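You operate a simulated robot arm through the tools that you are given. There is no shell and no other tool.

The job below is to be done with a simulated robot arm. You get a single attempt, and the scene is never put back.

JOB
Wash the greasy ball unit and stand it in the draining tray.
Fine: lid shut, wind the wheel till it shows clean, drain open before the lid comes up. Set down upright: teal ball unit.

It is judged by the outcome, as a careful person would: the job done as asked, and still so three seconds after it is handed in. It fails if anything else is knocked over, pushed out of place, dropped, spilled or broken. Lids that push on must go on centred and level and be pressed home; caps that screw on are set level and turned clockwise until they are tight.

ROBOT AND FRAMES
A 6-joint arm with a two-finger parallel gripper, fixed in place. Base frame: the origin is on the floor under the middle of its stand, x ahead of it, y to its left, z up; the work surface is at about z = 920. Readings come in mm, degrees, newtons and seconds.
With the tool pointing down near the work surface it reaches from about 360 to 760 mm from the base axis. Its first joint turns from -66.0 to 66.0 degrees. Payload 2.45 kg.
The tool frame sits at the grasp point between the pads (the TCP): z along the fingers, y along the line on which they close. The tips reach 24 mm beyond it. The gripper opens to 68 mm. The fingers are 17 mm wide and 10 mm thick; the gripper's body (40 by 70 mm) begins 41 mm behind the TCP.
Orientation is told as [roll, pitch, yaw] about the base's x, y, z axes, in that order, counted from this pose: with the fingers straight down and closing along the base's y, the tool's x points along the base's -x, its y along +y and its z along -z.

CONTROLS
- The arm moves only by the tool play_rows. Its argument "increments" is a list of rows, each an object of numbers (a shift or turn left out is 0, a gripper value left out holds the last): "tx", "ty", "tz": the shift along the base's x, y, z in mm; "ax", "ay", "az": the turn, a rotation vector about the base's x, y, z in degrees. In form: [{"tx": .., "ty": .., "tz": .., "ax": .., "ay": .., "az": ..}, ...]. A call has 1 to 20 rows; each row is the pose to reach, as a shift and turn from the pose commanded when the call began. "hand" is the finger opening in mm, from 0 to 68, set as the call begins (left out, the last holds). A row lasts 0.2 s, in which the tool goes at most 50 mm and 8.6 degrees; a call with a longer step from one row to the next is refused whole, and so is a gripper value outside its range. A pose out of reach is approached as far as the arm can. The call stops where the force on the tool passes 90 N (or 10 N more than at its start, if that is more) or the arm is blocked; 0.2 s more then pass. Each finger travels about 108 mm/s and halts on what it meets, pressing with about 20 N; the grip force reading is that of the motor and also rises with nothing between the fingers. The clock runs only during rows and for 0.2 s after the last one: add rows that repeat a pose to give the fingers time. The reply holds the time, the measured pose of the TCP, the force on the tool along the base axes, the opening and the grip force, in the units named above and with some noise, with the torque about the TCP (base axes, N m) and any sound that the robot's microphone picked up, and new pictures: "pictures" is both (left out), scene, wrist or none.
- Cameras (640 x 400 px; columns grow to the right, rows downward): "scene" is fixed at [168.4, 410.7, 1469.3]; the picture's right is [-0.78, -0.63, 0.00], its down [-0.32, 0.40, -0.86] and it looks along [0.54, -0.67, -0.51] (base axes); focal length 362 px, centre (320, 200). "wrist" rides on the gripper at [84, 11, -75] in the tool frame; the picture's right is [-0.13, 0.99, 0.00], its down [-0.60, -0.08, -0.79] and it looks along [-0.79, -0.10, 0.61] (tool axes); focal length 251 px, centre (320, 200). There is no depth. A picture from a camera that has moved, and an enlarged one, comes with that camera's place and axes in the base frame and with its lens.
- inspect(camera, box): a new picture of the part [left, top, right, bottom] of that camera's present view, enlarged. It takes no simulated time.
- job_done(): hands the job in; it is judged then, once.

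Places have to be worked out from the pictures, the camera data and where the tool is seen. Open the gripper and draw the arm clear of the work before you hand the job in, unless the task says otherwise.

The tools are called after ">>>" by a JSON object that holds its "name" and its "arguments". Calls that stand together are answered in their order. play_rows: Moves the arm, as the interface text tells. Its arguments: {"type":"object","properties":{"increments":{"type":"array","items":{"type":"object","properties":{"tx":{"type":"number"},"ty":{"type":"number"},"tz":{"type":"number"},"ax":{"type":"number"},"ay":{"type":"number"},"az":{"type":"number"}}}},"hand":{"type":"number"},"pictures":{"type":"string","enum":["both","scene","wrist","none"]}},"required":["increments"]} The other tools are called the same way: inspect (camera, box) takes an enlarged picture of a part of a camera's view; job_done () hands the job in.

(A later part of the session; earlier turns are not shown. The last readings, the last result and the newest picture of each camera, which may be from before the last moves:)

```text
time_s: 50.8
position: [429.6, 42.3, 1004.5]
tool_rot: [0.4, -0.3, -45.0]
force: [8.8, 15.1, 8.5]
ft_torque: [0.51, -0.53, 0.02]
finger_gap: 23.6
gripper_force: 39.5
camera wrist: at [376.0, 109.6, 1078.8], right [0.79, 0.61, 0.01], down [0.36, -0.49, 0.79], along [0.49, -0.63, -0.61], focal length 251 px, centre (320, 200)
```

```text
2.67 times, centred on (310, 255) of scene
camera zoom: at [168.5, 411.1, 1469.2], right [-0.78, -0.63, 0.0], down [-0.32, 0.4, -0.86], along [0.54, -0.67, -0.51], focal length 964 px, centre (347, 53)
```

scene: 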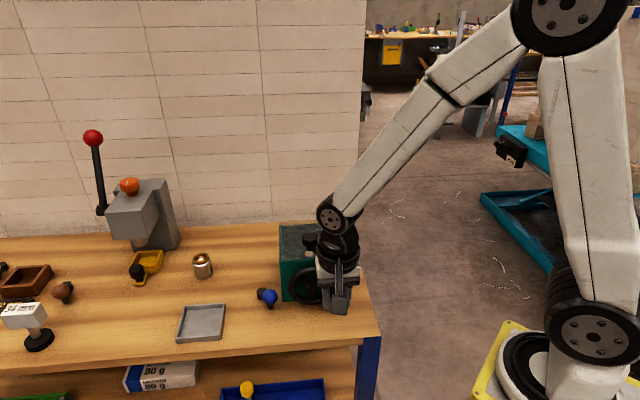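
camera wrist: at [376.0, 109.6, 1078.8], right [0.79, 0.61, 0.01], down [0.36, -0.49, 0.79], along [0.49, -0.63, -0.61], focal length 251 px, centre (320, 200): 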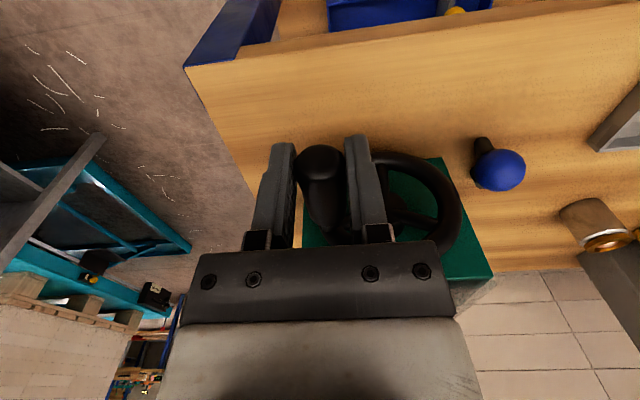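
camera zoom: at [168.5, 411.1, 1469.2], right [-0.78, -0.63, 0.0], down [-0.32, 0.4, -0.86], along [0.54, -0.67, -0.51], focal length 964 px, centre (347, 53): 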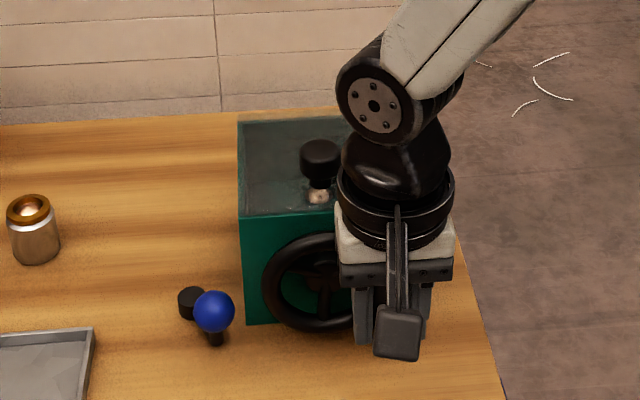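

The handle is well seated between the pads, at about 244°. I'll continue round through the bottom to the lower left.

>>> {"name": "play_rows", "arguments": {"increments": [{"tx": -2.3, "ty": -2.3, "tz": -9.8}, {"tx": -2.8, "ty": -2.8, "tz": -20.1}, {"tx": -1.3, "ty": -1.3, "tz": -30.2}, {"tx": 1.9, "ty": 1.9, "tz": -39.4}, {"tx": 6.8, "ty": 6.8, "tz": -47.1}, {"tx": 12.9, "ty": 12.9, "tz": -52.5}, {"tx": 19.8, "ty": 19.8, "tz": -55.5}, {"tx": 27.1, "ty": 27.1, "tz": -56}, {"tx": 34.2, "ty": 34.2, "tz": -54.2}, {"tx": 40.7, "ty": 40.7, "tz": -50.1}, {"tx": 46.2, "ty": 46.2, "tz": -43.2}], "pictures": "both"}}

>>> {"name": "inspect", "arguments": {"camera": "wrist", "box": [190, 90, 450, 260]}}

>>> {"name": "inspect", "arguments": {"camera": "scene", "box": [240, 180, 380, 330]}}

```text
time_s: 53.1
position: [475.3, 88.3, 963.0]
tool_rot: [0.3, 0.0, -45.0]
force: [-11.8, -2.1, -4.4]
ft_torque: [0.17, -0.19, 0.02]
finger_gap: 23.5
gripper_force: 39.7
camera wrist: at [422.0, 155.1, 1036.0], right [0.79, 0.61, 0.0], down [0.37, -0.48, 0.79], along [0.49, -0.63, -0.61], focal length 251 px, centre (320, 200)
```

scene: 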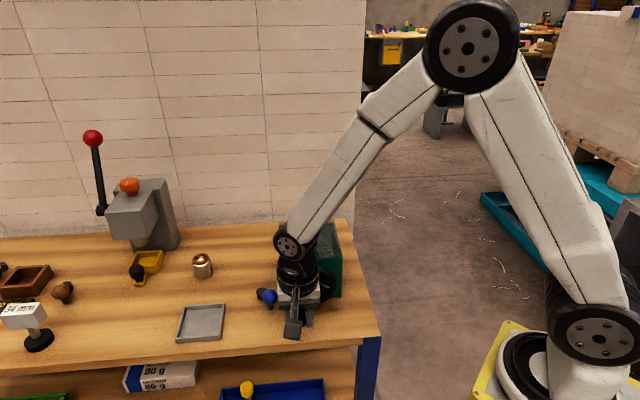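
wrist: 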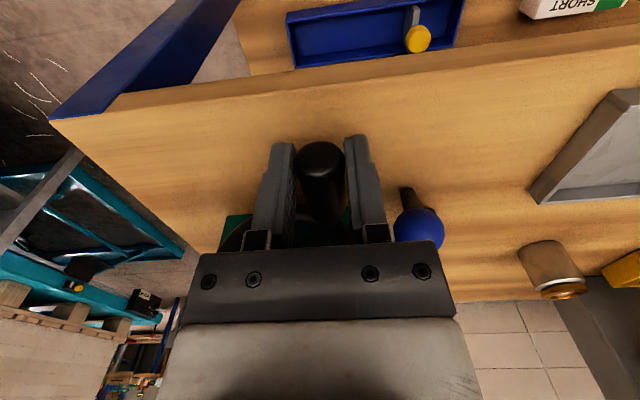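

```text
2.35 times, centred on (320, 175) of wrist
camera zoom: at [422.0, 155.1, 1036.0], right [0.79, 0.61, 0.0], down [0.37, -0.48, 0.79], along [0.49, -0.63, -0.61], focal length 592 px, centre (320, 259)
```

zoom: 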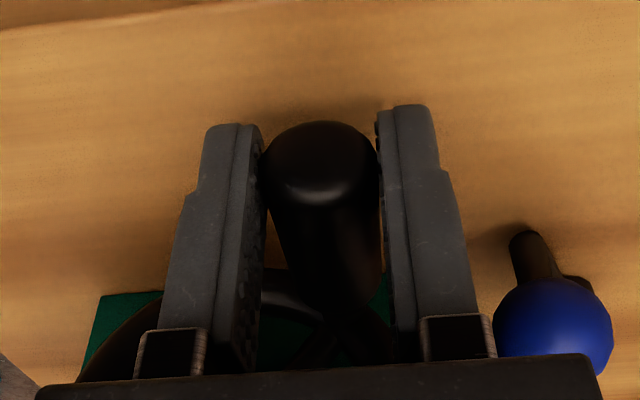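

```text
2.67 times, centred on (310, 255) of scene
camera zoom: at [168.2, 410.6, 1469.4], right [-0.78, -0.63, 0.0], down [-0.32, 0.4, -0.86], along [0.54, -0.67, -0.51], focal length 964 px, centre (347, 53)
```

zoom: 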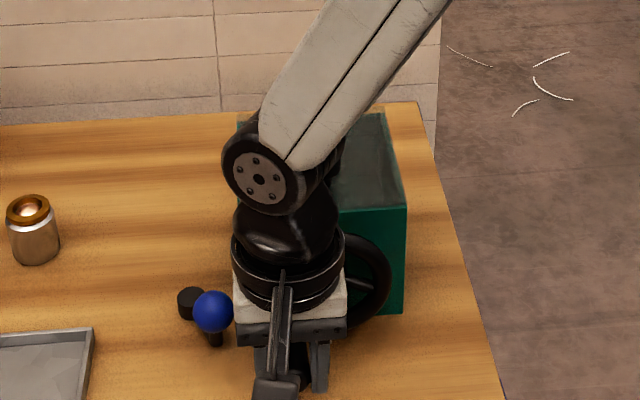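

More than one turn is done and the grip is good. I'll go up the left side to about 139° and check for slip.

>>> {"name": "play_rows", "arguments": {"increments": [{"tx": 4.0, "ty": 4.0, "tz": 8.6}, {"tx": 6.3, "ty": 6.3, "tz": 18.4}, {"tx": 6.8, "ty": 6.8, "tz": 28.7}, {"tx": 5.3, "ty": 5.3, "tz": 38.8}, {"tx": 2.1, "ty": 2.1, "tz": 48.0}, {"tx": -2.8, "ty": -2.8, "tz": 55.7}], "pictures": "both"}}

>>> {"name": "inspect", "arguments": {"camera": "wrist", "box": [190, 90, 450, 260]}}

>>> {"name": "inspect", "arguments": {"camera": "scene", "box": [240, 180, 380, 330]}}

```text
time_s: 54.5
position: [476.1, 87.0, 1020.5]
tool_rot: [1.0, -0.4, -45.0]
force: [17.7, 29.3, 12.4]
ft_torque: [0.77, -0.55, 0.19]
finger_gap: 35.9
gripper_force: 15.9
camera wrist: at [422.6, 154.1, 1093.3], right [0.79, 0.61, 0.02], down [0.36, -0.49, 0.8], along [0.5, -0.62, -0.6], focal length 251 px, centre (320, 200)
```

scene: 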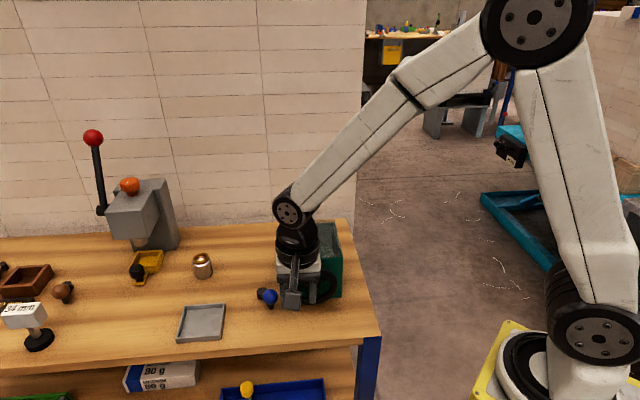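
wrist: 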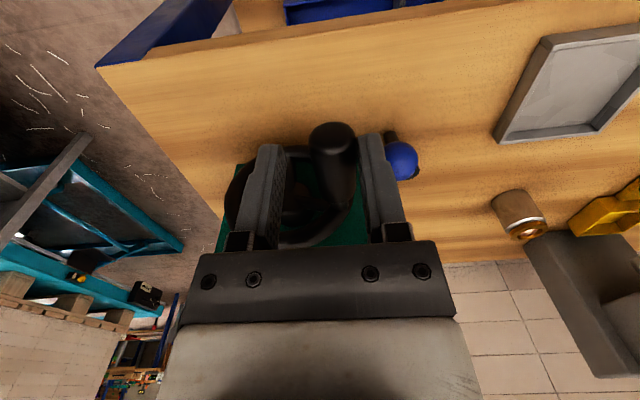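

```text
2.35 times, centred on (320, 175) of wrist
camera zoom: at [422.6, 154.1, 1093.3], right [0.79, 0.61, 0.02], down [0.36, -0.49, 0.8], along [0.5, -0.62, -0.6], focal length 592 px, centre (320, 259)
```

zoom: 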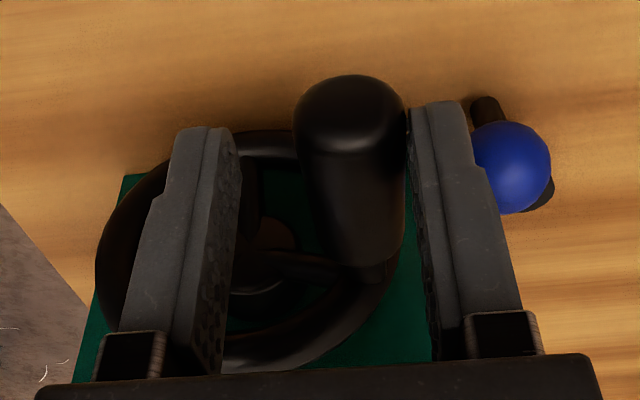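

```text
2.67 times, centred on (310, 255) of scene
camera zoom: at [168.7, 411.5, 1469.0], right [-0.78, -0.63, 0.0], down [-0.32, 0.4, -0.86], along [0.54, -0.67, -0.51], focal length 964 px, centre (347, 53)
```

zoom: 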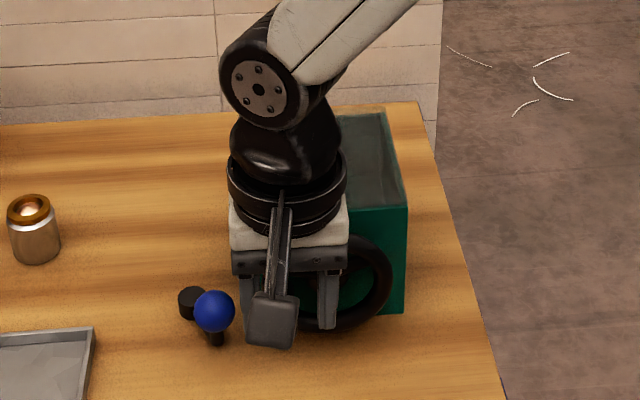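

The handle slipped again on the upstroke, ending about 15 mm below the TCP at about 117°. I'll open, let the arm relax and re-seat on the handle. For later upstrokes I'll grip deeper.

>>> {"name": "play_rows", "arguments": {"increments": [{"tx": 2, "ty": 2}, {"tx": 4, "ty": 4}, {"tx": 4, "ty": 4}], "hand": 50, "pictures": "none"}}

```text
time_s: 55.4
position: [474.7, 89.4, 1016.4]
tool_rot: [0.1, 0.0, -44.9]
force: [0.3, -0.1, -0.8]
ft_torque: [0.02, -0.02, -0.01]
finger_gap: 50.0
gripper_force: 0.2
```

>>> {"name": "play_rows", "arguments": {"increments": [{"tx": 5.5, "ty": 5.0, "tz": 0}, {"tx": 5.5, "ty": 5.0, "tz": -8}, {"tx": 5.5, "ty": 5.0, "tz": -14}, {"tx": 5.5, "ty": 5.0, "tz": -14}], "pictures": "wrist"}}

>>> {"name": "inspect", "arguments": {"camera": "wrist", "box": [190, 90, 450, 260]}}

```text
time_s: 56.4
position: [481.1, 93.1, 1002.3]
tool_rot: [0.3, -0.1, -45.0]
force: [0.7, 0.8, -0.1]
ft_torque: [0.04, 0.05, 0.02]
finger_gap: 49.8
gripper_force: 0.0
camera wrist: at [429.0, 160.8, 1076.9], right [0.79, 0.61, 0.0], down [0.37, -0.48, 0.79], along [0.49, -0.63, -0.61], focal length 251 px, centre (320, 200)
```

wrist: 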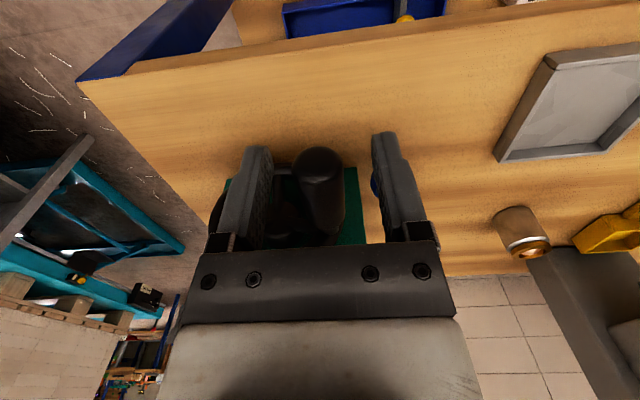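

```text
2.35 times, centred on (320, 175) of wrist
camera zoom: at [429.0, 160.8, 1076.9], right [0.79, 0.61, 0.0], down [0.37, -0.48, 0.79], along [0.49, -0.63, -0.61], focal length 592 px, centre (320, 259)
```

zoom: 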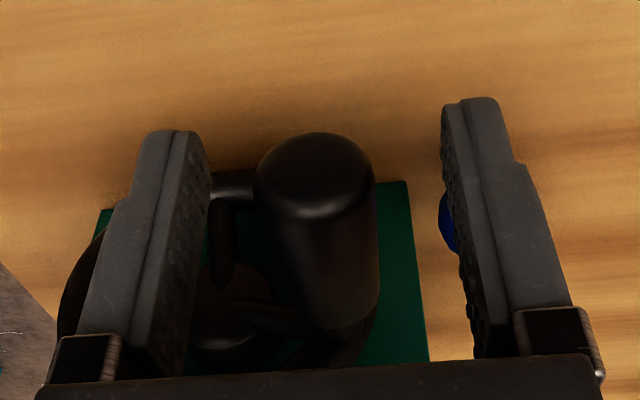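

The handle is level with the TCP at about 113°. I'll close and then do most of a turn round to the lower left.

>>> {"name": "play_rows", "arguments": {"increments": [{}, {}, {}], "hand": 10, "pictures": "none"}}

>>> {"name": "play_rows", "arguments": {"increments": [{"tx": -3.7, "ty": -3.7, "tz": 8.9}, {"tx": -8.9, "ty": -8.9, "tz": 16.1}, {"tx": -15.2, "ty": -15.2, "tz": 21.2}, {"tx": -22.3, "ty": -22.3, "tz": 23.8}, {"tx": -29.6, "ty": -29.6, "tz": 23.7}, {"tx": -36.6, "ty": -36.6, "tz": 20.9}, {"tx": -42.9, "ty": -42.9, "tz": 15.7}, {"tx": -48.0, "ty": -48.0, "tz": 8.3}, {"tx": -51.6, "ty": -51.6, "tz": -0.6}, {"tx": -53.4, "ty": -53.4, "tz": -10.6}, {"tx": -53.4, "ty": -53.4, "tz": -20.9}, {"tx": -51.4, "ty": -51.4, "tz": -30.9}, {"tx": -47.7, "ty": -47.7, "tz": -39.8}, {"tx": -42.5, "ty": -42.5, "tz": -46.9}, {"tx": -36.2, "ty": -36.2, "tz": -51.8}, {"tx": -29.1, "ty": -29.1, "tz": -54.3}, {"tx": -21.8, "ty": -21.8, "tz": -54.2}, {"tx": -14.8, "ty": -14.8, "tz": -51.7}, {"tx": -8.5, "ty": -8.5, "tz": -46.6}, {"tx": -3.4, "ty": -3.4, "tz": -39.2}], "pictures": "both"}}

>>> {"name": "inspect", "arguments": {"camera": "wrist", "box": [190, 90, 450, 260]}}

>>> {"name": "inspect", "arguments": {"camera": "scene", "box": [240, 180, 380, 330]}}

```text
time_s: 57.1
position: [480.3, 93.3, 1001.1]
tool_rot: [0.2, 0.0, -45.0]
force: [-3.4, -5.6, -3.6]
ft_torque: [-0.19, -0.17, 0.05]
finger_gap: 23.7
gripper_force: 39.7
```

```text
time_s: 61.4
position: [480.0, 90.5, 964.5]
tool_rot: [0.2, -0.1, -45.1]
force: [-5.5, -5.7, -2.7]
ft_torque: [-0.02, -0.32, 0.05]
finger_gap: 23.7
gripper_force: 39.8
camera wrist: at [426.8, 158.0, 1037.9], right [0.79, 0.61, 0.01], down [0.37, -0.48, 0.79], along [0.49, -0.63, -0.61], focal length 251 px, centre (320, 200)
```

scene: 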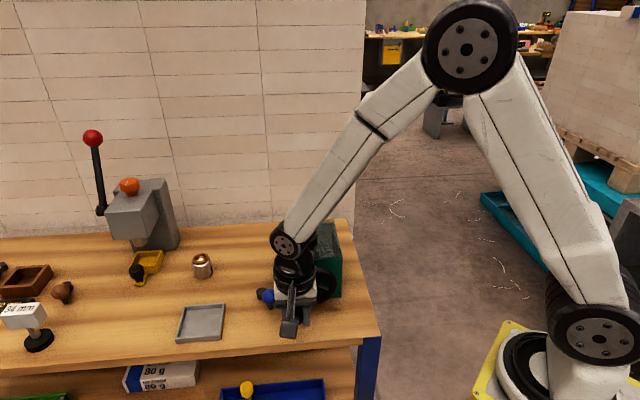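
wrist: 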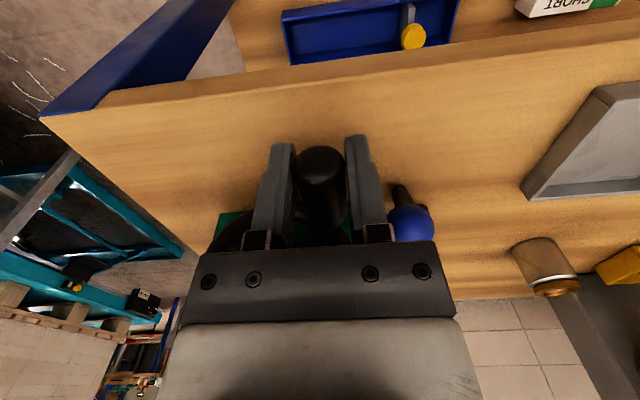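

```text
2.35 times, centred on (320, 175) of wrist
camera zoom: at [426.8, 158.0, 1037.9], right [0.79, 0.61, 0.01], down [0.37, -0.48, 0.79], along [0.49, -0.63, -0.61], focal length 592 px, centre (320, 259)
```

zoom: 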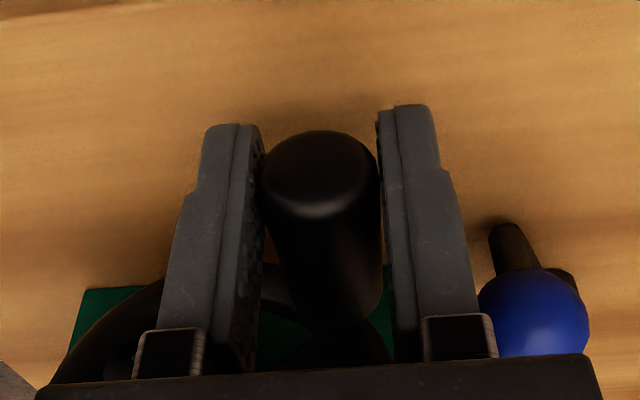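

```text
2.67 times, centred on (310, 255) of scene
camera zoom: at [168.3, 410.5, 1469.4], right [-0.78, -0.63, 0.0], down [-0.32, 0.4, -0.86], along [0.54, -0.67, -0.51], focal length 964 px, centre (347, 53)
```

zoom: 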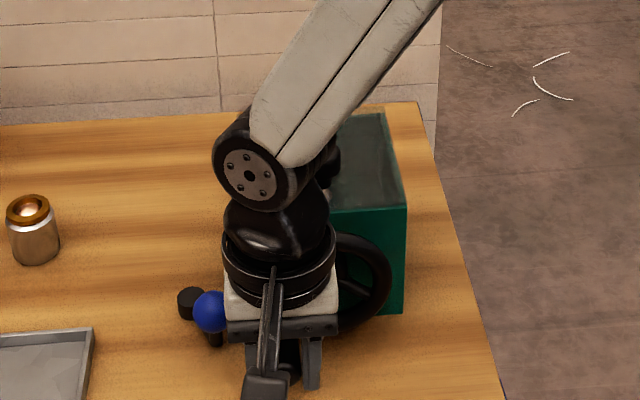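

The grip held for 300° and the wheel has now done over two turns. I'll re-seat 10 mm lower, so the handle sits deeper between the pads, before the next upstroke.

>>> {"name": "play_rows", "arguments": {"increments": [{}, {"tz": -5}, {"tz": -10}, {"tz": -10}], "hand": 40, "pictures": "none"}}

>>> {"name": "play_rows", "arguments": {"increments": [{}, {}, {}, {"tx": 1.9, "ty": 1.9, "tz": 4.3}, {"tx": 3.6, "ty": 3.6, "tz": 9.0}, {"tx": 4.7, "ty": 4.7, "tz": 13.8}, {"tx": 5.4, "ty": 5.4, "tz": 19.0}, {"tx": 5.6, "ty": 5.6, "tz": 24.1}, {"tx": 5.4, "ty": 5.4, "tz": 29.3}, {"tx": 4.6, "ty": 4.6, "tz": 34.3}, {"tx": 3.4, "ty": 3.4, "tz": 39.2}, {"tx": -0.3, "ty": -0.3, "tz": 48.1}], "hand": 10, "pictures": "wrist"}}

>>> {"name": "inspect", "arguments": {"camera": "wrist", "box": [190, 90, 450, 260]}}

```text
time_s: 62.4
position: [477.9, 91.7, 954.3]
tool_rot: [0.3, -0.1, -45.0]
force: [0.7, -1.1, 0.0]
ft_torque: [0.0, 0.03, 0.01]
finger_gap: 39.8
gripper_force: 0.2
```

```text
time_s: 65.0
position: [479.6, 93.1, 1004.0]
tool_rot: [0.9, -0.3, -45.0]
force: [10.6, 23.3, 3.2]
ft_torque: [0.69, 0.06, -0.02]
finger_gap: 23.6
gripper_force: 39.5
camera wrist: at [427.0, 159.6, 1078.1], right [0.79, 0.61, 0.01], down [0.36, -0.49, 0.79], along [0.49, -0.62, -0.61], focal length 251 px, centre (320, 200)
```

wrist: 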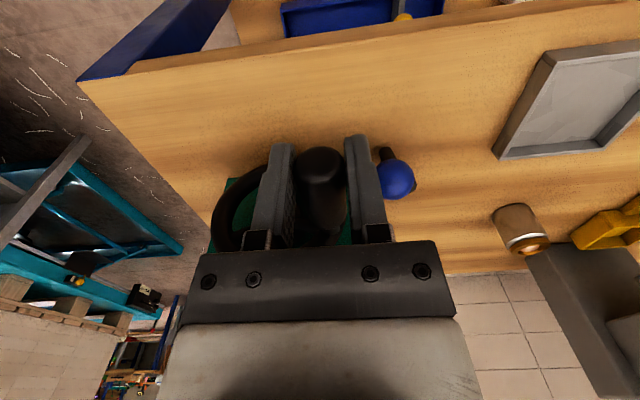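

```text
2.35 times, centred on (320, 175) of wrist
camera zoom: at [427.0, 159.6, 1078.1], right [0.79, 0.61, 0.01], down [0.36, -0.49, 0.79], along [0.49, -0.62, -0.61], focal length 592 px, centre (320, 259)
```

zoom: 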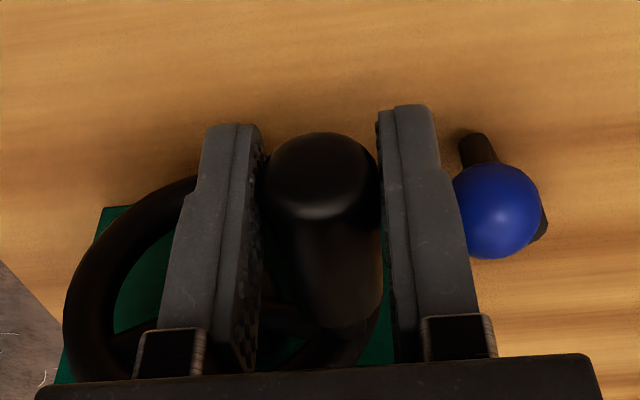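

The handle is again level with the TCP at about 113°. I'll do another 300° round to the lower left.

>>> {"name": "play_rows", "arguments": {"increments": [{"tx": 0.0, "ty": 0.0, "tz": 8.9}, {"tx": -5.2, "ty": -5.2, "tz": 16.1}, {"tx": -11.5, "ty": -11.5, "tz": 21.2}, {"tx": -18.6, "ty": -18.6, "tz": 23.8}, {"tx": -25.9, "ty": -25.9, "tz": 23.7}, {"tx": -32.9, "ty": -32.9, "tz": 20.9}, {"tx": -39.2, "ty": -39.2, "tz": 15.7}, {"tx": -44.3, "ty": -44.3, "tz": 8.3}, {"tx": -47.9, "ty": -47.9, "tz": -0.6}, {"tx": -49.7, "ty": -49.7, "tz": -10.6}, {"tx": -49.7, "ty": -49.7, "tz": -20.9}, {"tx": -47.7, "ty": -47.7, "tz": -30.9}, {"tx": -44.0, "ty": -44.0, "tz": -39.8}, {"tx": -38.8, "ty": -38.8, "tz": -46.9}, {"tx": -32.5, "ty": -32.5, "tz": -51.8}, {"tx": -25.4, "ty": -25.4, "tz": -54.2}, {"tx": -18.1, "ty": -18.1, "tz": -54.1}, {"tx": -11.1, "ty": -11.1, "tz": -51.7}, {"tx": -4.8, "ty": -4.8, "tz": -46.6}, {"tx": 0.3, "ty": 0.3, "tz": -39.2}], "pictures": "both"}}

>>> {"name": "inspect", "arguments": {"camera": "wrist", "box": [190, 90, 450, 260]}}

```text
time_s: 69.2
position: [465.0, 85.5, 957.1]
tool_rot: [-1.8, 1.1, -45.1]
force: [-39.8, -49.2, -26.5]
ft_torque: [-0.27, 0.14, 0.07]
finger_gap: 59.8
gripper_force: 31.0
camera wrist: at [415.5, 152.7, 1032.1], right [0.79, 0.61, -0.03], down [0.4, -0.48, 0.78], along [0.46, -0.63, -0.62], focal length 251 px, centre (320, 200)
```

scene: 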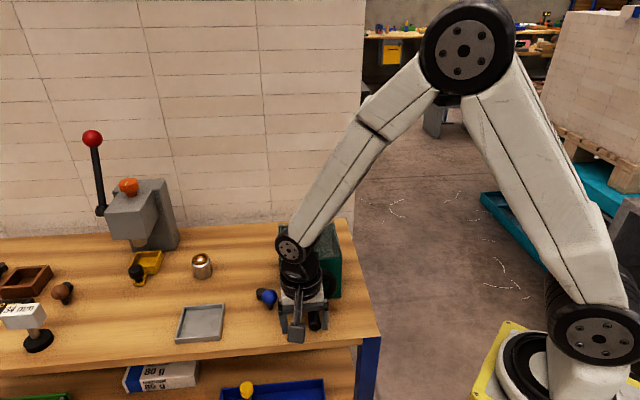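
wrist: 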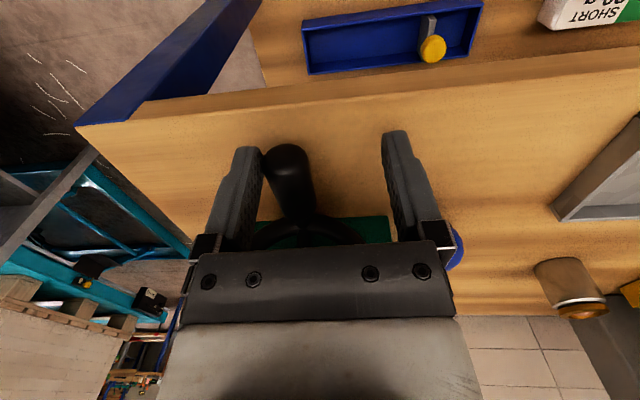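

```text
2.35 times, centred on (320, 175) of wrist
camera zoom: at [415.5, 152.7, 1032.1], right [0.79, 0.61, -0.03], down [0.4, -0.48, 0.78], along [0.46, -0.63, -0.62], focal length 592 px, centre (320, 259)
```

zoom: 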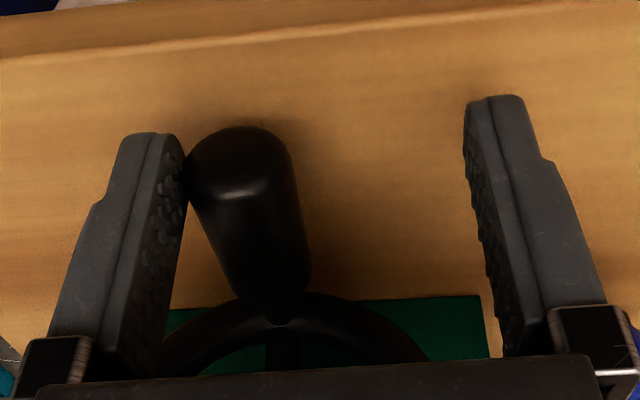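

The wheel stopped hard with the handle back at the bottom, after three full turns from the start, and the finger is pushing against the stop. I'll back off at once to relieve the force and free the handle.

>>> {"name": "play_rows", "arguments": {"increments": [{"tx": -7, "ty": -7}, {"tx": -14, "ty": -14}, {"tx": -20, "ty": -20}, {"tx": -20, "ty": -20}], "hand": 60, "pictures": "both"}}

>>> {"name": "inspect", "arguments": {"camera": "scene", "box": [220, 180, 380, 350]}}

```text
time_s: 70.2
position: [458.5, 72.7, 961.7]
tool_rot: [0.3, -0.2, -45.0]
force: [0.1, -0.2, -1.1]
ft_torque: [-0.03, 0.02, -0.01]
finger_gap: 60.1
gripper_force: 0.1
camera wrist: at [406.1, 138.0, 1037.1], right [0.79, 0.61, 0.01], down [0.37, -0.49, 0.79], along [0.49, -0.63, -0.61], focal length 251 px, centre (320, 200)
```

scene: 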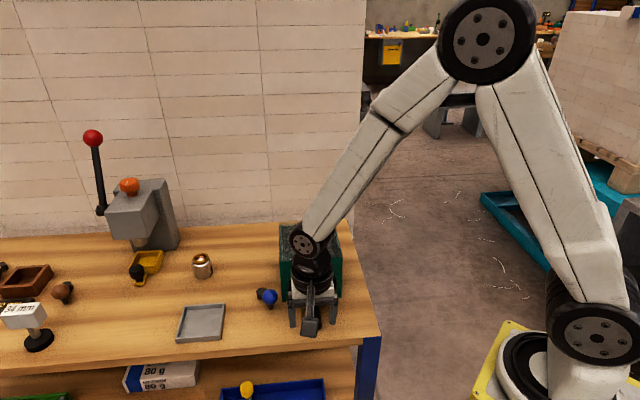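
wrist: 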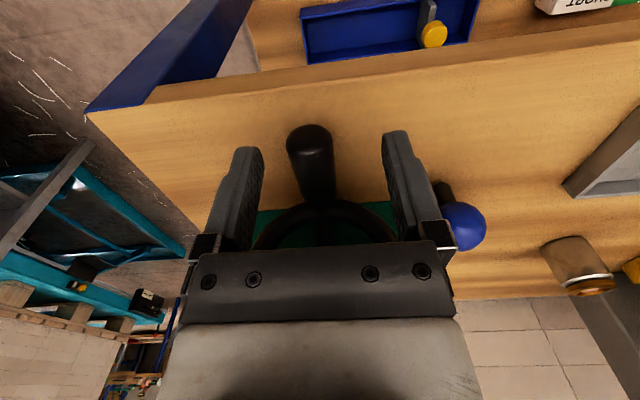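

```text
2.35 times, centred on (300, 265) of scene
camera zoom: at [168.4, 410.7, 1469.3], right [-0.78, -0.63, 0.0], down [-0.32, 0.4, -0.86], along [0.54, -0.67, -0.51], focal length 851 px, centre (367, 47)
```

zoom: 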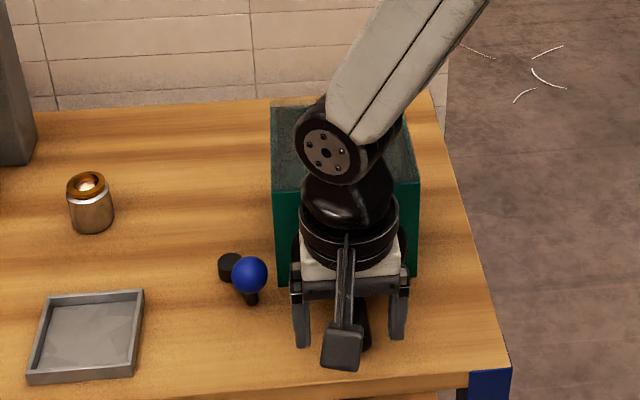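

The force is gone. I'll rise clear of the handle and look at the box, the wheel and the unit through the lid.

>>> {"name": "play_rows", "arguments": {"increments": [{"tz": 20}, {"tz": 60}, {"tz": 100}, {"tz": 140}, {"tz": 180}, {"tz": 220}, {"tz": 240}], "pictures": "both"}}

>>> {"name": "inspect", "arguments": {"camera": "wrist", "box": [220, 40, 460, 220]}}

>>> {"name": "inspect", "arguments": {"camera": "scene", "box": [220, 200, 380, 350]}}

```text
time_s: 71.8
position: [458.3, 71.5, 1201.3]
tool_rot: [0.3, -0.1, -45.0]
force: [-0.5, 0.3, 1.0]
ft_torque: [-0.04, -0.03, 0.04]
finger_gap: 60.2
gripper_force: 0.1
camera wrist: at [405.8, 138.4, 1277.7], right [0.79, 0.61, 0.0], down [0.37, -0.48, 0.79], along [0.49, -0.63, -0.61], focal length 251 px, centre (320, 200)
```

scene: 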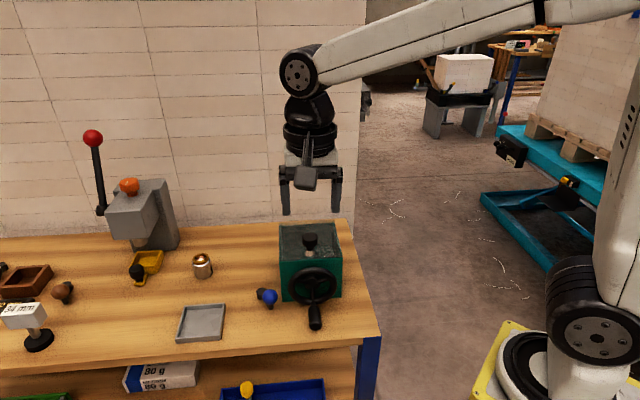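
wrist: 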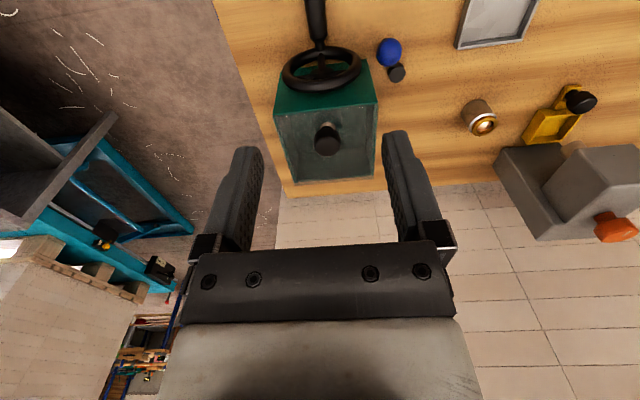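

```text
2.22 times, centred on (340, 130) of wrist
camera zoom: at [405.8, 138.4, 1277.7], right [0.79, 0.61, 0.0], down [0.37, -0.48, 0.79], along [0.49, -0.63, -0.61], focal length 559 px, centre (276, 356)
```

zoom: 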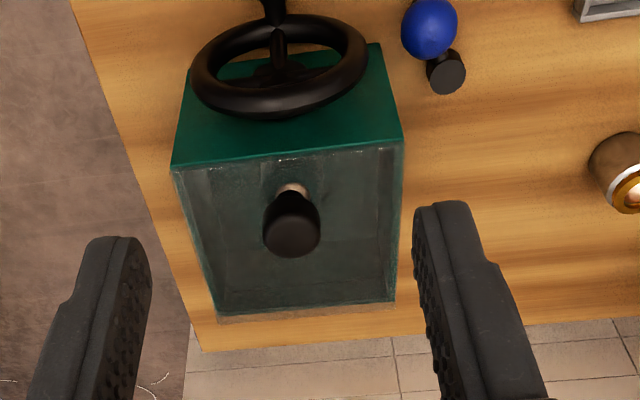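

```text
2.67 times, centred on (300, 275) of scene
camera zoom: at [168.4, 410.7, 1469.3], right [-0.78, -0.63, 0.0], down [-0.32, 0.4, -0.86], along [0.54, -0.67, -0.51], focal length 964 px, centre (373, 0)
```

zoom: 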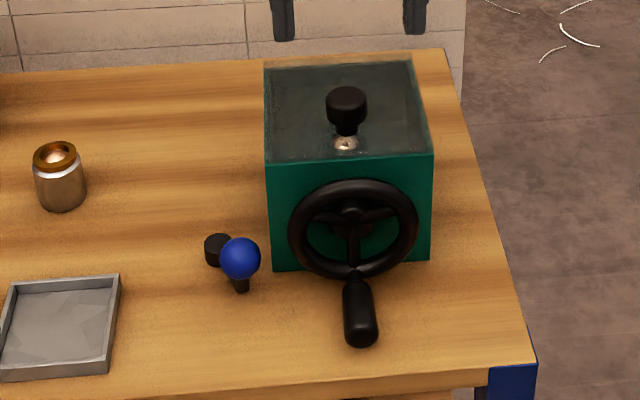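

The box hasn't moved and the handle is back at the bottom. To check whether the unit is clean, I'll turn the wrist camera to look down through the lid from the right-hand side.

>>> {"name": "play_rows", "arguments": {"increments": [{"tx": 5, "ty": -10, "az": 8}, {"tx": 10, "ty": -20, "az": 16}, {"tx": 15, "ty": -32, "az": 24}, {"tx": 20, "ty": -44, "az": 32}, {"tx": 25, "ty": -56, "az": 40}, {"tx": 30, "ty": -68, "az": 48}, {"tx": 36, "ty": -80, "az": 56}, {"tx": 42, "ty": -92, "az": 64}, {"tx": 48, "ty": -104, "az": 72}, {"tx": 54, "ty": -114, "az": 80}, {"tx": 57, "ty": -120, "az": 88, "tz": -15}, {"tx": 57, "ty": -120, "az": 90, "tz": -35}, {"tx": 57, "ty": -120, "az": 90, "tz": -40}], "pictures": "both"}}

>>> {"name": "inspect", "arguments": {"camera": "wrist", "box": [200, 0, 440, 160]}}

```text
time_s: 74.5
position: [514.8, -47.8, 1162.0]
tool_rot: [0.3, 0.0, 45.0]
force: [0.4, 0.2, 0.5]
ft_torque: [0.0, 0.0, 0.01]
finger_gap: 60.0
gripper_force: 0.1
camera wrist: at [447.1, -100.1, 1237.3], right [-0.61, 0.79, 0.01], down [0.48, 0.37, 0.79], along [0.63, 0.49, -0.61], focal length 251 px, centre (320, 200)
```

scene: 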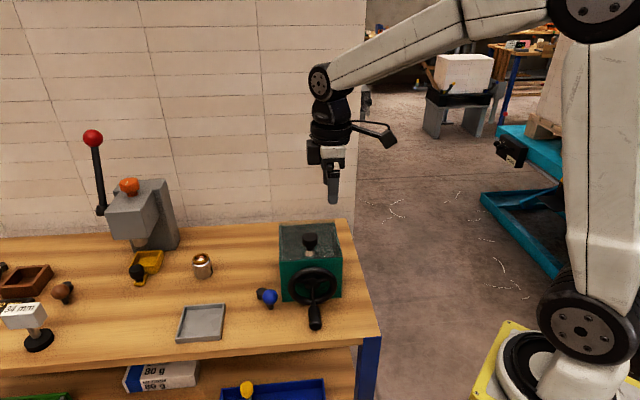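
wrist: 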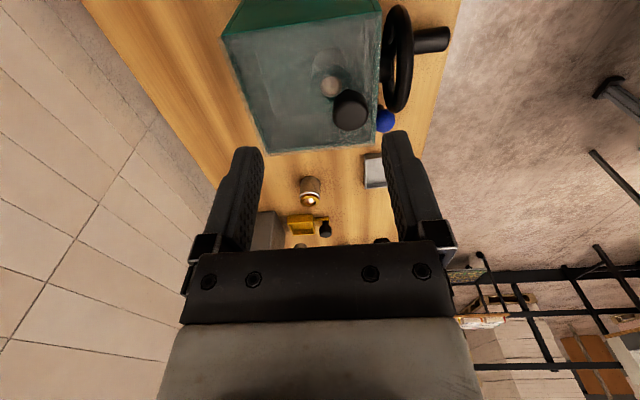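

```text
2.50 times, centred on (320, 80) of wrist
camera zoom: at [447.1, -100.1, 1237.3], right [-0.61, 0.79, 0.01], down [0.48, 0.37, 0.79], along [0.63, 0.49, -0.61], focal length 629 px, centre (320, 500)
```

zoom: 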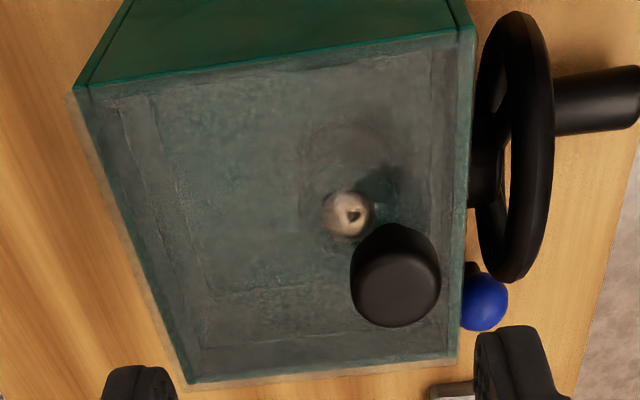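

>>> {"name": "inspect", "arguments": {"camera": "wrist", "box": [280, 20, 380, 110]}}

```text
4.44 times, centred on (330, 65) of wrist
camera zoom: at [447.1, -100.1, 1237.3], right [-0.61, 0.79, 0.01], down [0.48, 0.37, 0.79], along [0.63, 0.49, -0.61], focal length 1118 px, centre (276, 800)
```

zoom: 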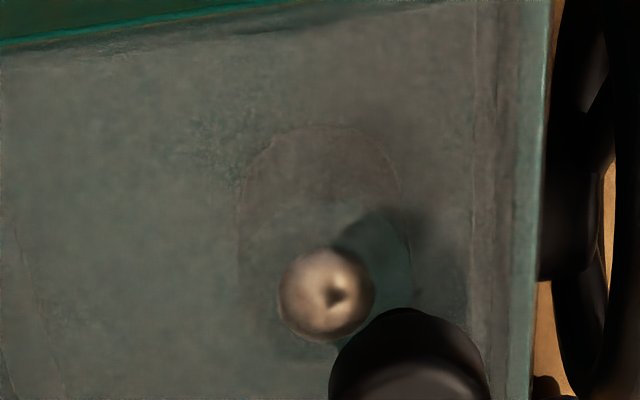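

The washer holds murky water and the unit's body is faint through the lid. I'll look along the box's diagonal at a lower angle, where the band on its side should be visible.

>>> {"name": "play_rows", "arguments": {"increments": [{"tx": 5, "ty": -20, "az": 8}, {"tx": 11, "ty": -40, "az": 16}, {"tx": 17, "ty": -60, "az": 24}, {"tx": 23, "ty": -80, "az": 32}, {"tx": 28, "ty": -100, "az": 40}, {"tx": 32, "ty": -116, "az": 45}, {"tx": 32, "ty": -116, "az": 45}], "pictures": "wrist"}}

>>> {"name": "inspect", "arguments": {"camera": "wrist", "box": [270, 110, 370, 190]}}

```text
time_s: 76.2
position: [546.9, -164.7, 1161.2]
tool_rot: [0.3, -0.1, 90.1]
force: [0.5, 0.3, -0.5]
ft_torque: [0.01, -0.01, 0.03]
finger_gap: 60.3
gripper_force: 0.0
camera wrist: at [536.4, -248.9, 1236.2], right [-0.99, 0.13, 0.0], down [0.08, 0.6, 0.79], along [0.1, 0.79, -0.61], focal length 251 px, centre (320, 200)
```

wrist: 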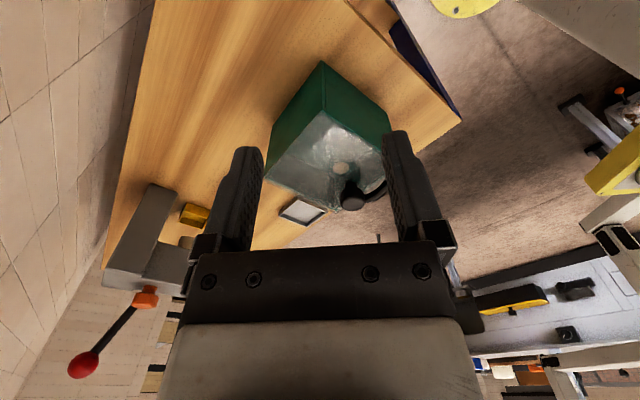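

```text
5.00 times, centred on (320, 150) of wrist
camera zoom: at [536.4, -248.9, 1236.2], right [-0.99, 0.13, 0.0], down [0.08, 0.6, 0.79], along [0.1, 0.79, -0.61], focal length 1257 px, centre (320, 450)
```

zoom: 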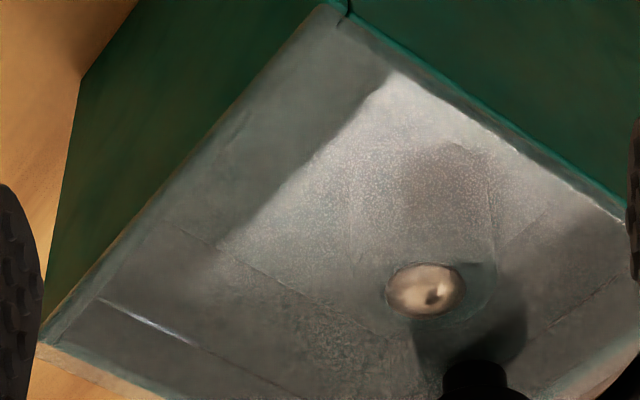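

Reflection hides the detail here. I'll take a steeper view from the right rear.

>>> {"name": "play_rows", "arguments": {"increments": [{"tx": -8, "ty": 30, "az": -7.5}, {"tx": -16, "ty": 60, "az": -15}, {"tx": -24, "ty": 91, "az": -22.5}, {"tx": -24, "ty": 91, "az": -22.5}], "pictures": "wrist"}}

>>> {"name": "inspect", "arguments": {"camera": "wrist", "box": [270, 30, 390, 130]}}

```text
time_s: 77.2
position: [524.5, -71.6, 1161.7]
tool_rot: [0.2, -0.2, 67.4]
force: [0.8, -0.8, 0.2]
ft_torque: [-0.01, -0.02, -0.02]
finger_gap: 60.2
gripper_force: 0.1
camera wrist: at [481.6, -146.3, 1236.5], right [-0.87, 0.5, 0.0], down [0.31, 0.53, 0.79], along [0.39, 0.69, -0.61], focal length 251 px, centre (320, 200)
```

wrist: 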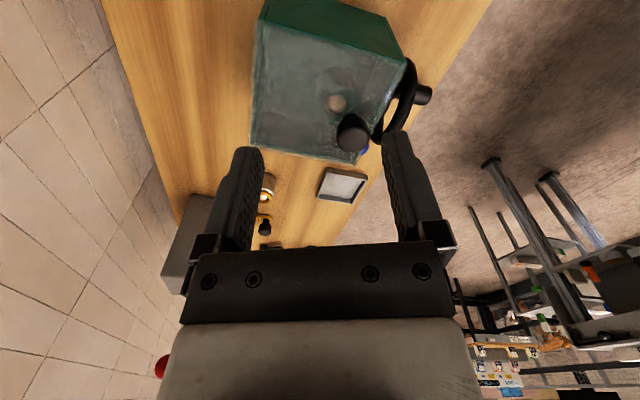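

```text
4.00 times, centred on (330, 80) of wrist
camera zoom: at [481.6, -146.3, 1236.5], right [-0.87, 0.5, 0.0], down [0.31, 0.53, 0.79], along [0.39, 0.69, -0.61], focal length 1006 px, centre (280, 680)
```

zoom: 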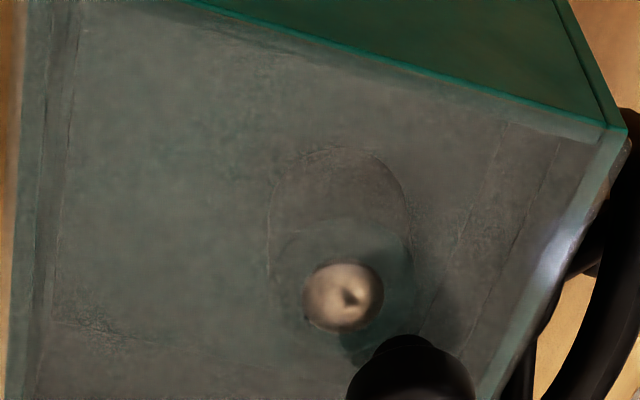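

>>> {"name": "inspect", "arguments": {"camera": "wrist", "box": [328, 60, 352, 80]}}

>>> {"name": "inspect", "arguments": {"camera": "wrist", "box": [310, 55, 380, 120]}}

```text
16.00 times, centred on (340, 70) of wrist
camera zoom: at [481.6, -146.3, 1236.5], right [-0.87, 0.5, 0.0], down [0.31, 0.53, 0.79], along [0.39, 0.69, -0.61], focal length 4023 px, centre (0, 2280)
```

zoom: 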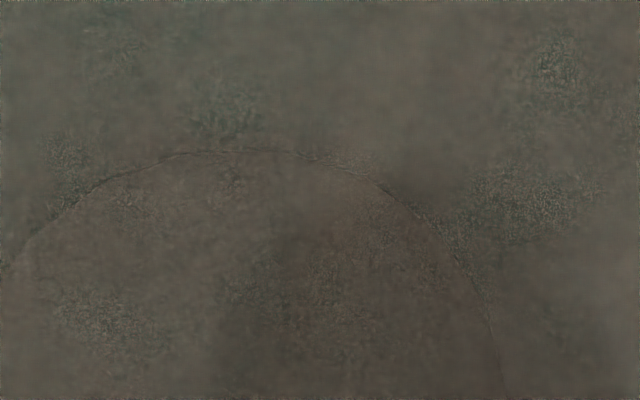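

```text
6.15 times, centred on (345, 88) of wrist
camera zoom: at [481.6, -146.3, 1236.5], right [-0.87, 0.5, 0.0], down [0.31, 0.53, 0.79], along [0.39, 0.69, -0.61], focal length 1547 px, centre (166, 892)
```

zoom: 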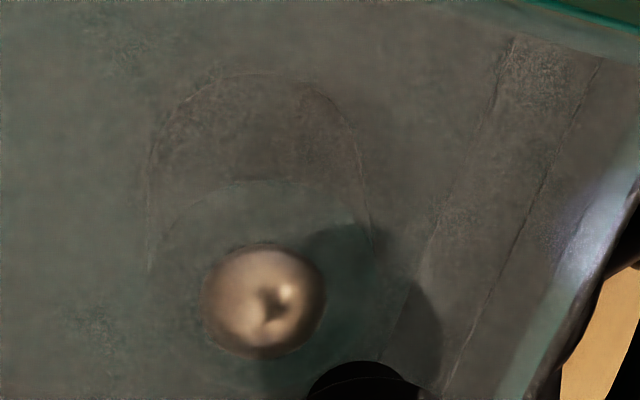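

No dark stripe is visible on the unit's side any more, and the wheel has reached its stop after three full turns, so the wash is complete as far as I can tell. Next is the drain lever: its ball is at about (554,83,956) and its post at about (593,70). I'll turn the tool to yaw -90 and go above it.

>>> {"name": "play_rows", "arguments": {"increments": [{"tx": 1.5, "ty": 8, "az": -8.3}, {"tx": 3, "ty": 16, "az": -16.6}, {"tx": 4.5, "ty": 24, "az": -24.9}, {"tx": 6, "ty": 32, "az": -33.2}, {"tx": 7.5, "ty": 40, "az": -41.5}, {"tx": 9, "ty": 48, "az": -49.8}, {"tx": 10.5, "ty": 56, "az": -58.1}, {"tx": 12, "ty": 64, "az": -66.4}, {"tx": 13.5, "ty": 72, "az": -74.7}, {"tx": 15, "ty": 80, "az": -83}, {"tx": 16.5, "ty": 88, "az": -91.3}, {"tx": 18, "ty": 96, "az": -99.6}, {"tx": 20, "ty": 104, "az": -107.9}, {"tx": 22, "ty": 112, "az": -116.2}, {"tx": 24, "ty": 120, "az": -124.5}, {"tx": 26, "ty": 130, "az": -132.8}, {"tx": 28, "ty": 140, "az": -141.1}, {"tx": 29, "ty": 150, "az": -149.4}, {"tx": 29.5, "ty": 157, "az": -157.4}, {"tx": 29.5, "ty": 157, "az": -157.4}], "hand": 54, "pictures": "both"}}

>>> {"name": "inspect", "arguments": {"camera": "wrist", "box": [240, 0, 440, 130]}}

>>> {"name": "inspect", "arguments": {"camera": "scene", "box": [230, 270, 310, 320]}}

```text
time_s: 81.3
position: [552.1, 83.5, 1163.4]
tool_rot: [0.1, -0.1, -90.0]
force: [-0.1, 0.2, 0.5]
ft_torque: [0.01, -0.06, 0.01]
finger_gap: 53.8
gripper_force: 0.0
camera wrist: at [561.5, 167.4, 1237.2], right [0.99, -0.13, 0.0], down [-0.08, -0.6, 0.79], along [-0.1, -0.79, -0.61], focal length 251 px, centre (320, 200)
```

scene: 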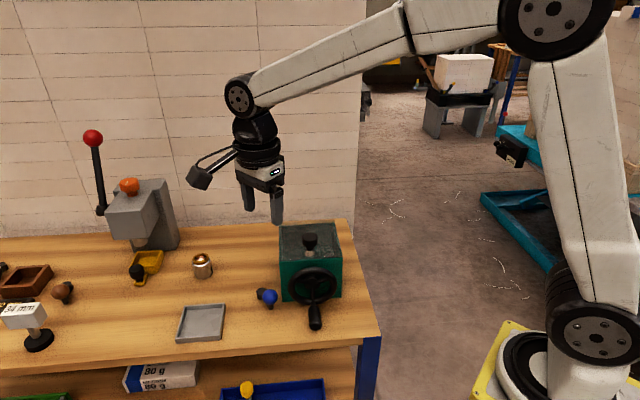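
wrist: 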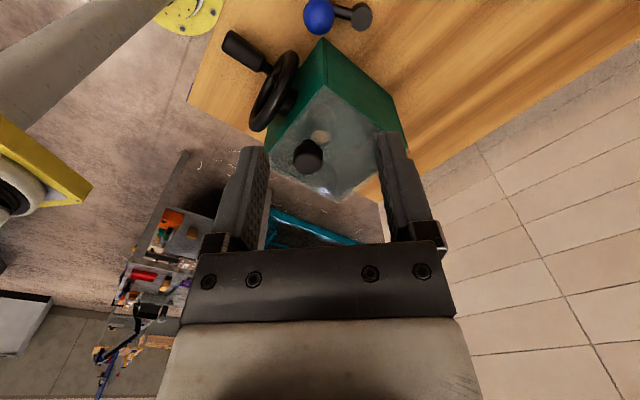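

```text
3.08 times, centred on (340, 65) of wrist
camera zoom: at [561.5, 167.4, 1237.2], right [0.99, -0.13, 0.0], down [-0.08, -0.6, 0.79], along [-0.1, -0.79, -0.61], focal length 774 px, centre (258, 615)
```

zoom: 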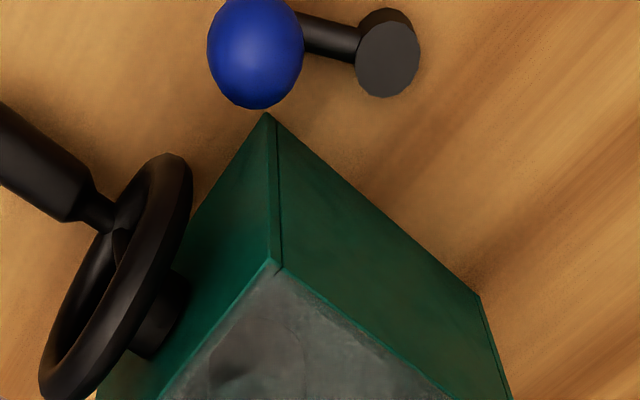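

```text
8.00 times, centred on (270, 295) of scene
camera zoom: at [168.4, 410.7, 1469.3], right [-0.78, -0.63, 0.0], down [-0.32, 0.4, -0.86], along [0.54, -0.67, -0.51], focal length 2894 px, centre (720, -560)
```

zoom: 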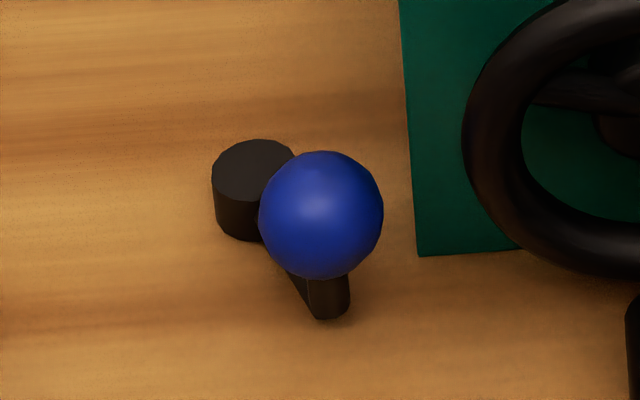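

Using the wrist views only, the lever ball is at about (550,85,957) and the post at (593,70), so the arm is about 46 mm long. I'll go down over the ball with the fingers straddling it in x, clear of the box corner.

>>> {"name": "play_rows", "arguments": {"increments": [{"tx": -2, "ty": 1, "tz": -40}, {"tx": -2, "ty": 1, "tz": -80}, {"tx": -2, "ty": 1, "tz": -120}, {"tx": -2, "ty": 1, "tz": -160}, {"tx": -2, "ty": 1, "tz": -160}], "hand": 54, "pictures": "both"}}

>>> {"name": "inspect", "arguments": {"camera": "wrist", "box": [220, 60, 440, 240]}}

>>> {"name": "inspect", "arguments": {"camera": "scene", "box": [220, 200, 340, 320]}}

```text
time_s: 82.5
position: [551.3, 85.5, 1000.9]
tool_rot: [0.3, -0.1, -89.9]
force: [-0.2, -0.1, -0.4]
ft_torque: [-0.01, 0.02, -0.02]
finger_gap: 53.9
gripper_force: 0.0
camera wrist: at [561.5, 169.5, 1076.0], right [0.99, -0.13, 0.0], down [-0.08, -0.6, 0.79], along [-0.1, -0.79, -0.61], focal length 251 px, centre (320, 200)
```

scene: 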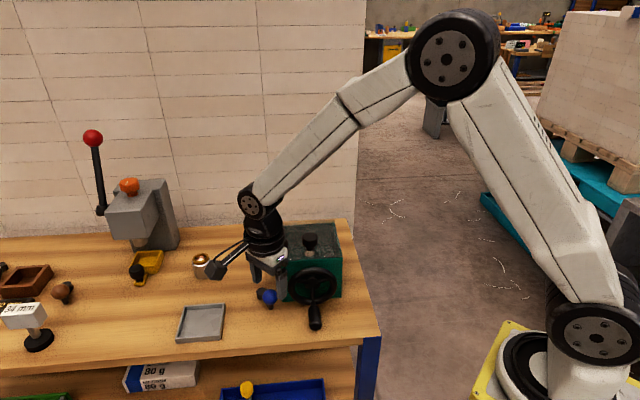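
wrist: 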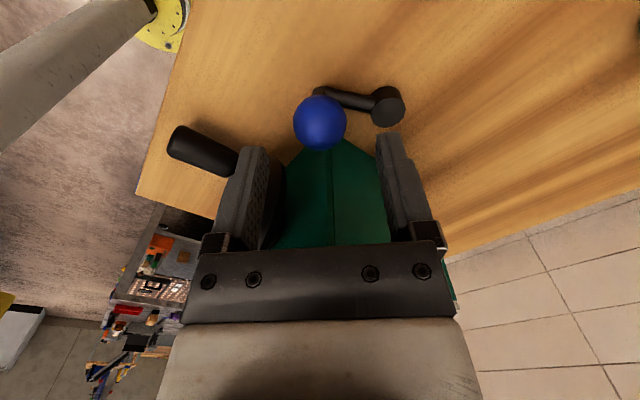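

```text
2.22 times, centred on (330, 150) of wrist
camera zoom: at [561.5, 169.5, 1076.0], right [0.99, -0.13, 0.0], down [-0.08, -0.6, 0.79], along [-0.1, -0.79, -0.61], focal length 559 px, centre (298, 311)
```

zoom: 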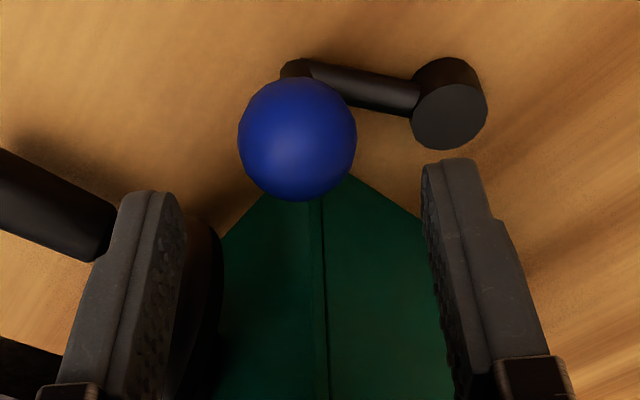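

```text
3.33 times, centred on (280, 260) of scene
camera zoom: at [168.4, 410.7, 1469.3], right [-0.78, -0.63, 0.0], down [-0.32, 0.4, -0.86], along [0.54, -0.67, -0.51], focal length 1206 px, centre (453, 0)
```

zoom: 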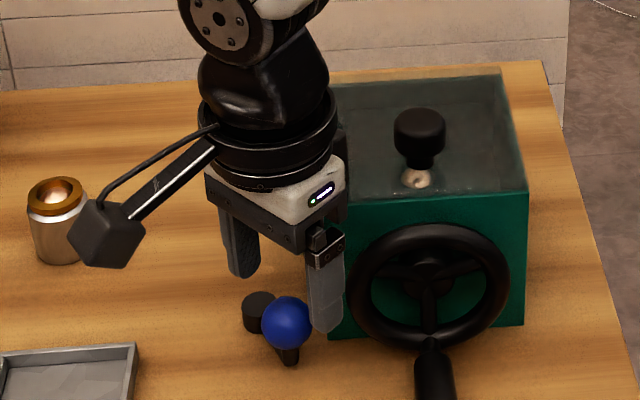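

The view is clear. I'll lower to z≈969 with a slight +y offset for wrist clearance and close gently on the ball.

>>> {"name": "play_rows", "arguments": {"increments": [{"tx": -1, "ty": 3, "tz": -16}, {"tx": -1, "ty": 3, "tz": -32}, {"tx": -1, "ty": 3, "tz": -32}], "pictures": "none"}}

>>> {"name": "play_rows", "arguments": {"increments": [{}, {}, {}], "hand": 16, "pictures": "wrist"}}

```text
time_s: 83.1
position: [553.7, 88.9, 989.1]
tool_rot: [1.2, 0.0, -90.1]
force: [-12.3, -2.3, 33.2]
ft_torque: [-1.27, -0.17, -0.48]
finger_gap: 54.1
gripper_force: 0.1
stopped in row 2: the force on the tool passed its limit at 117 N (the readings are from after the stop); the commanded pose is now the measured one
```

```text
time_s: 83.9
position: [554.6, 88.8, 988.4]
tool_rot: [1.1, 0.0, -89.9]
force: [-11.9, 0.7, 49.1]
ft_torque: [-1.22, 1.45, 0.27]
finger_gap: 32.2
gripper_force: 9.8
camera wrist: at [562.8, 172.0, 1063.2], right [0.99, -0.13, 0.02], down [-0.09, -0.6, 0.79], along [-0.09, -0.79, -0.61], focal length 251 px, centre (320, 200)
```

wrist: 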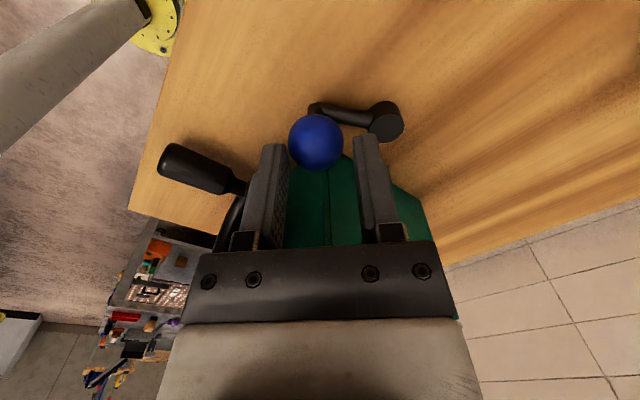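

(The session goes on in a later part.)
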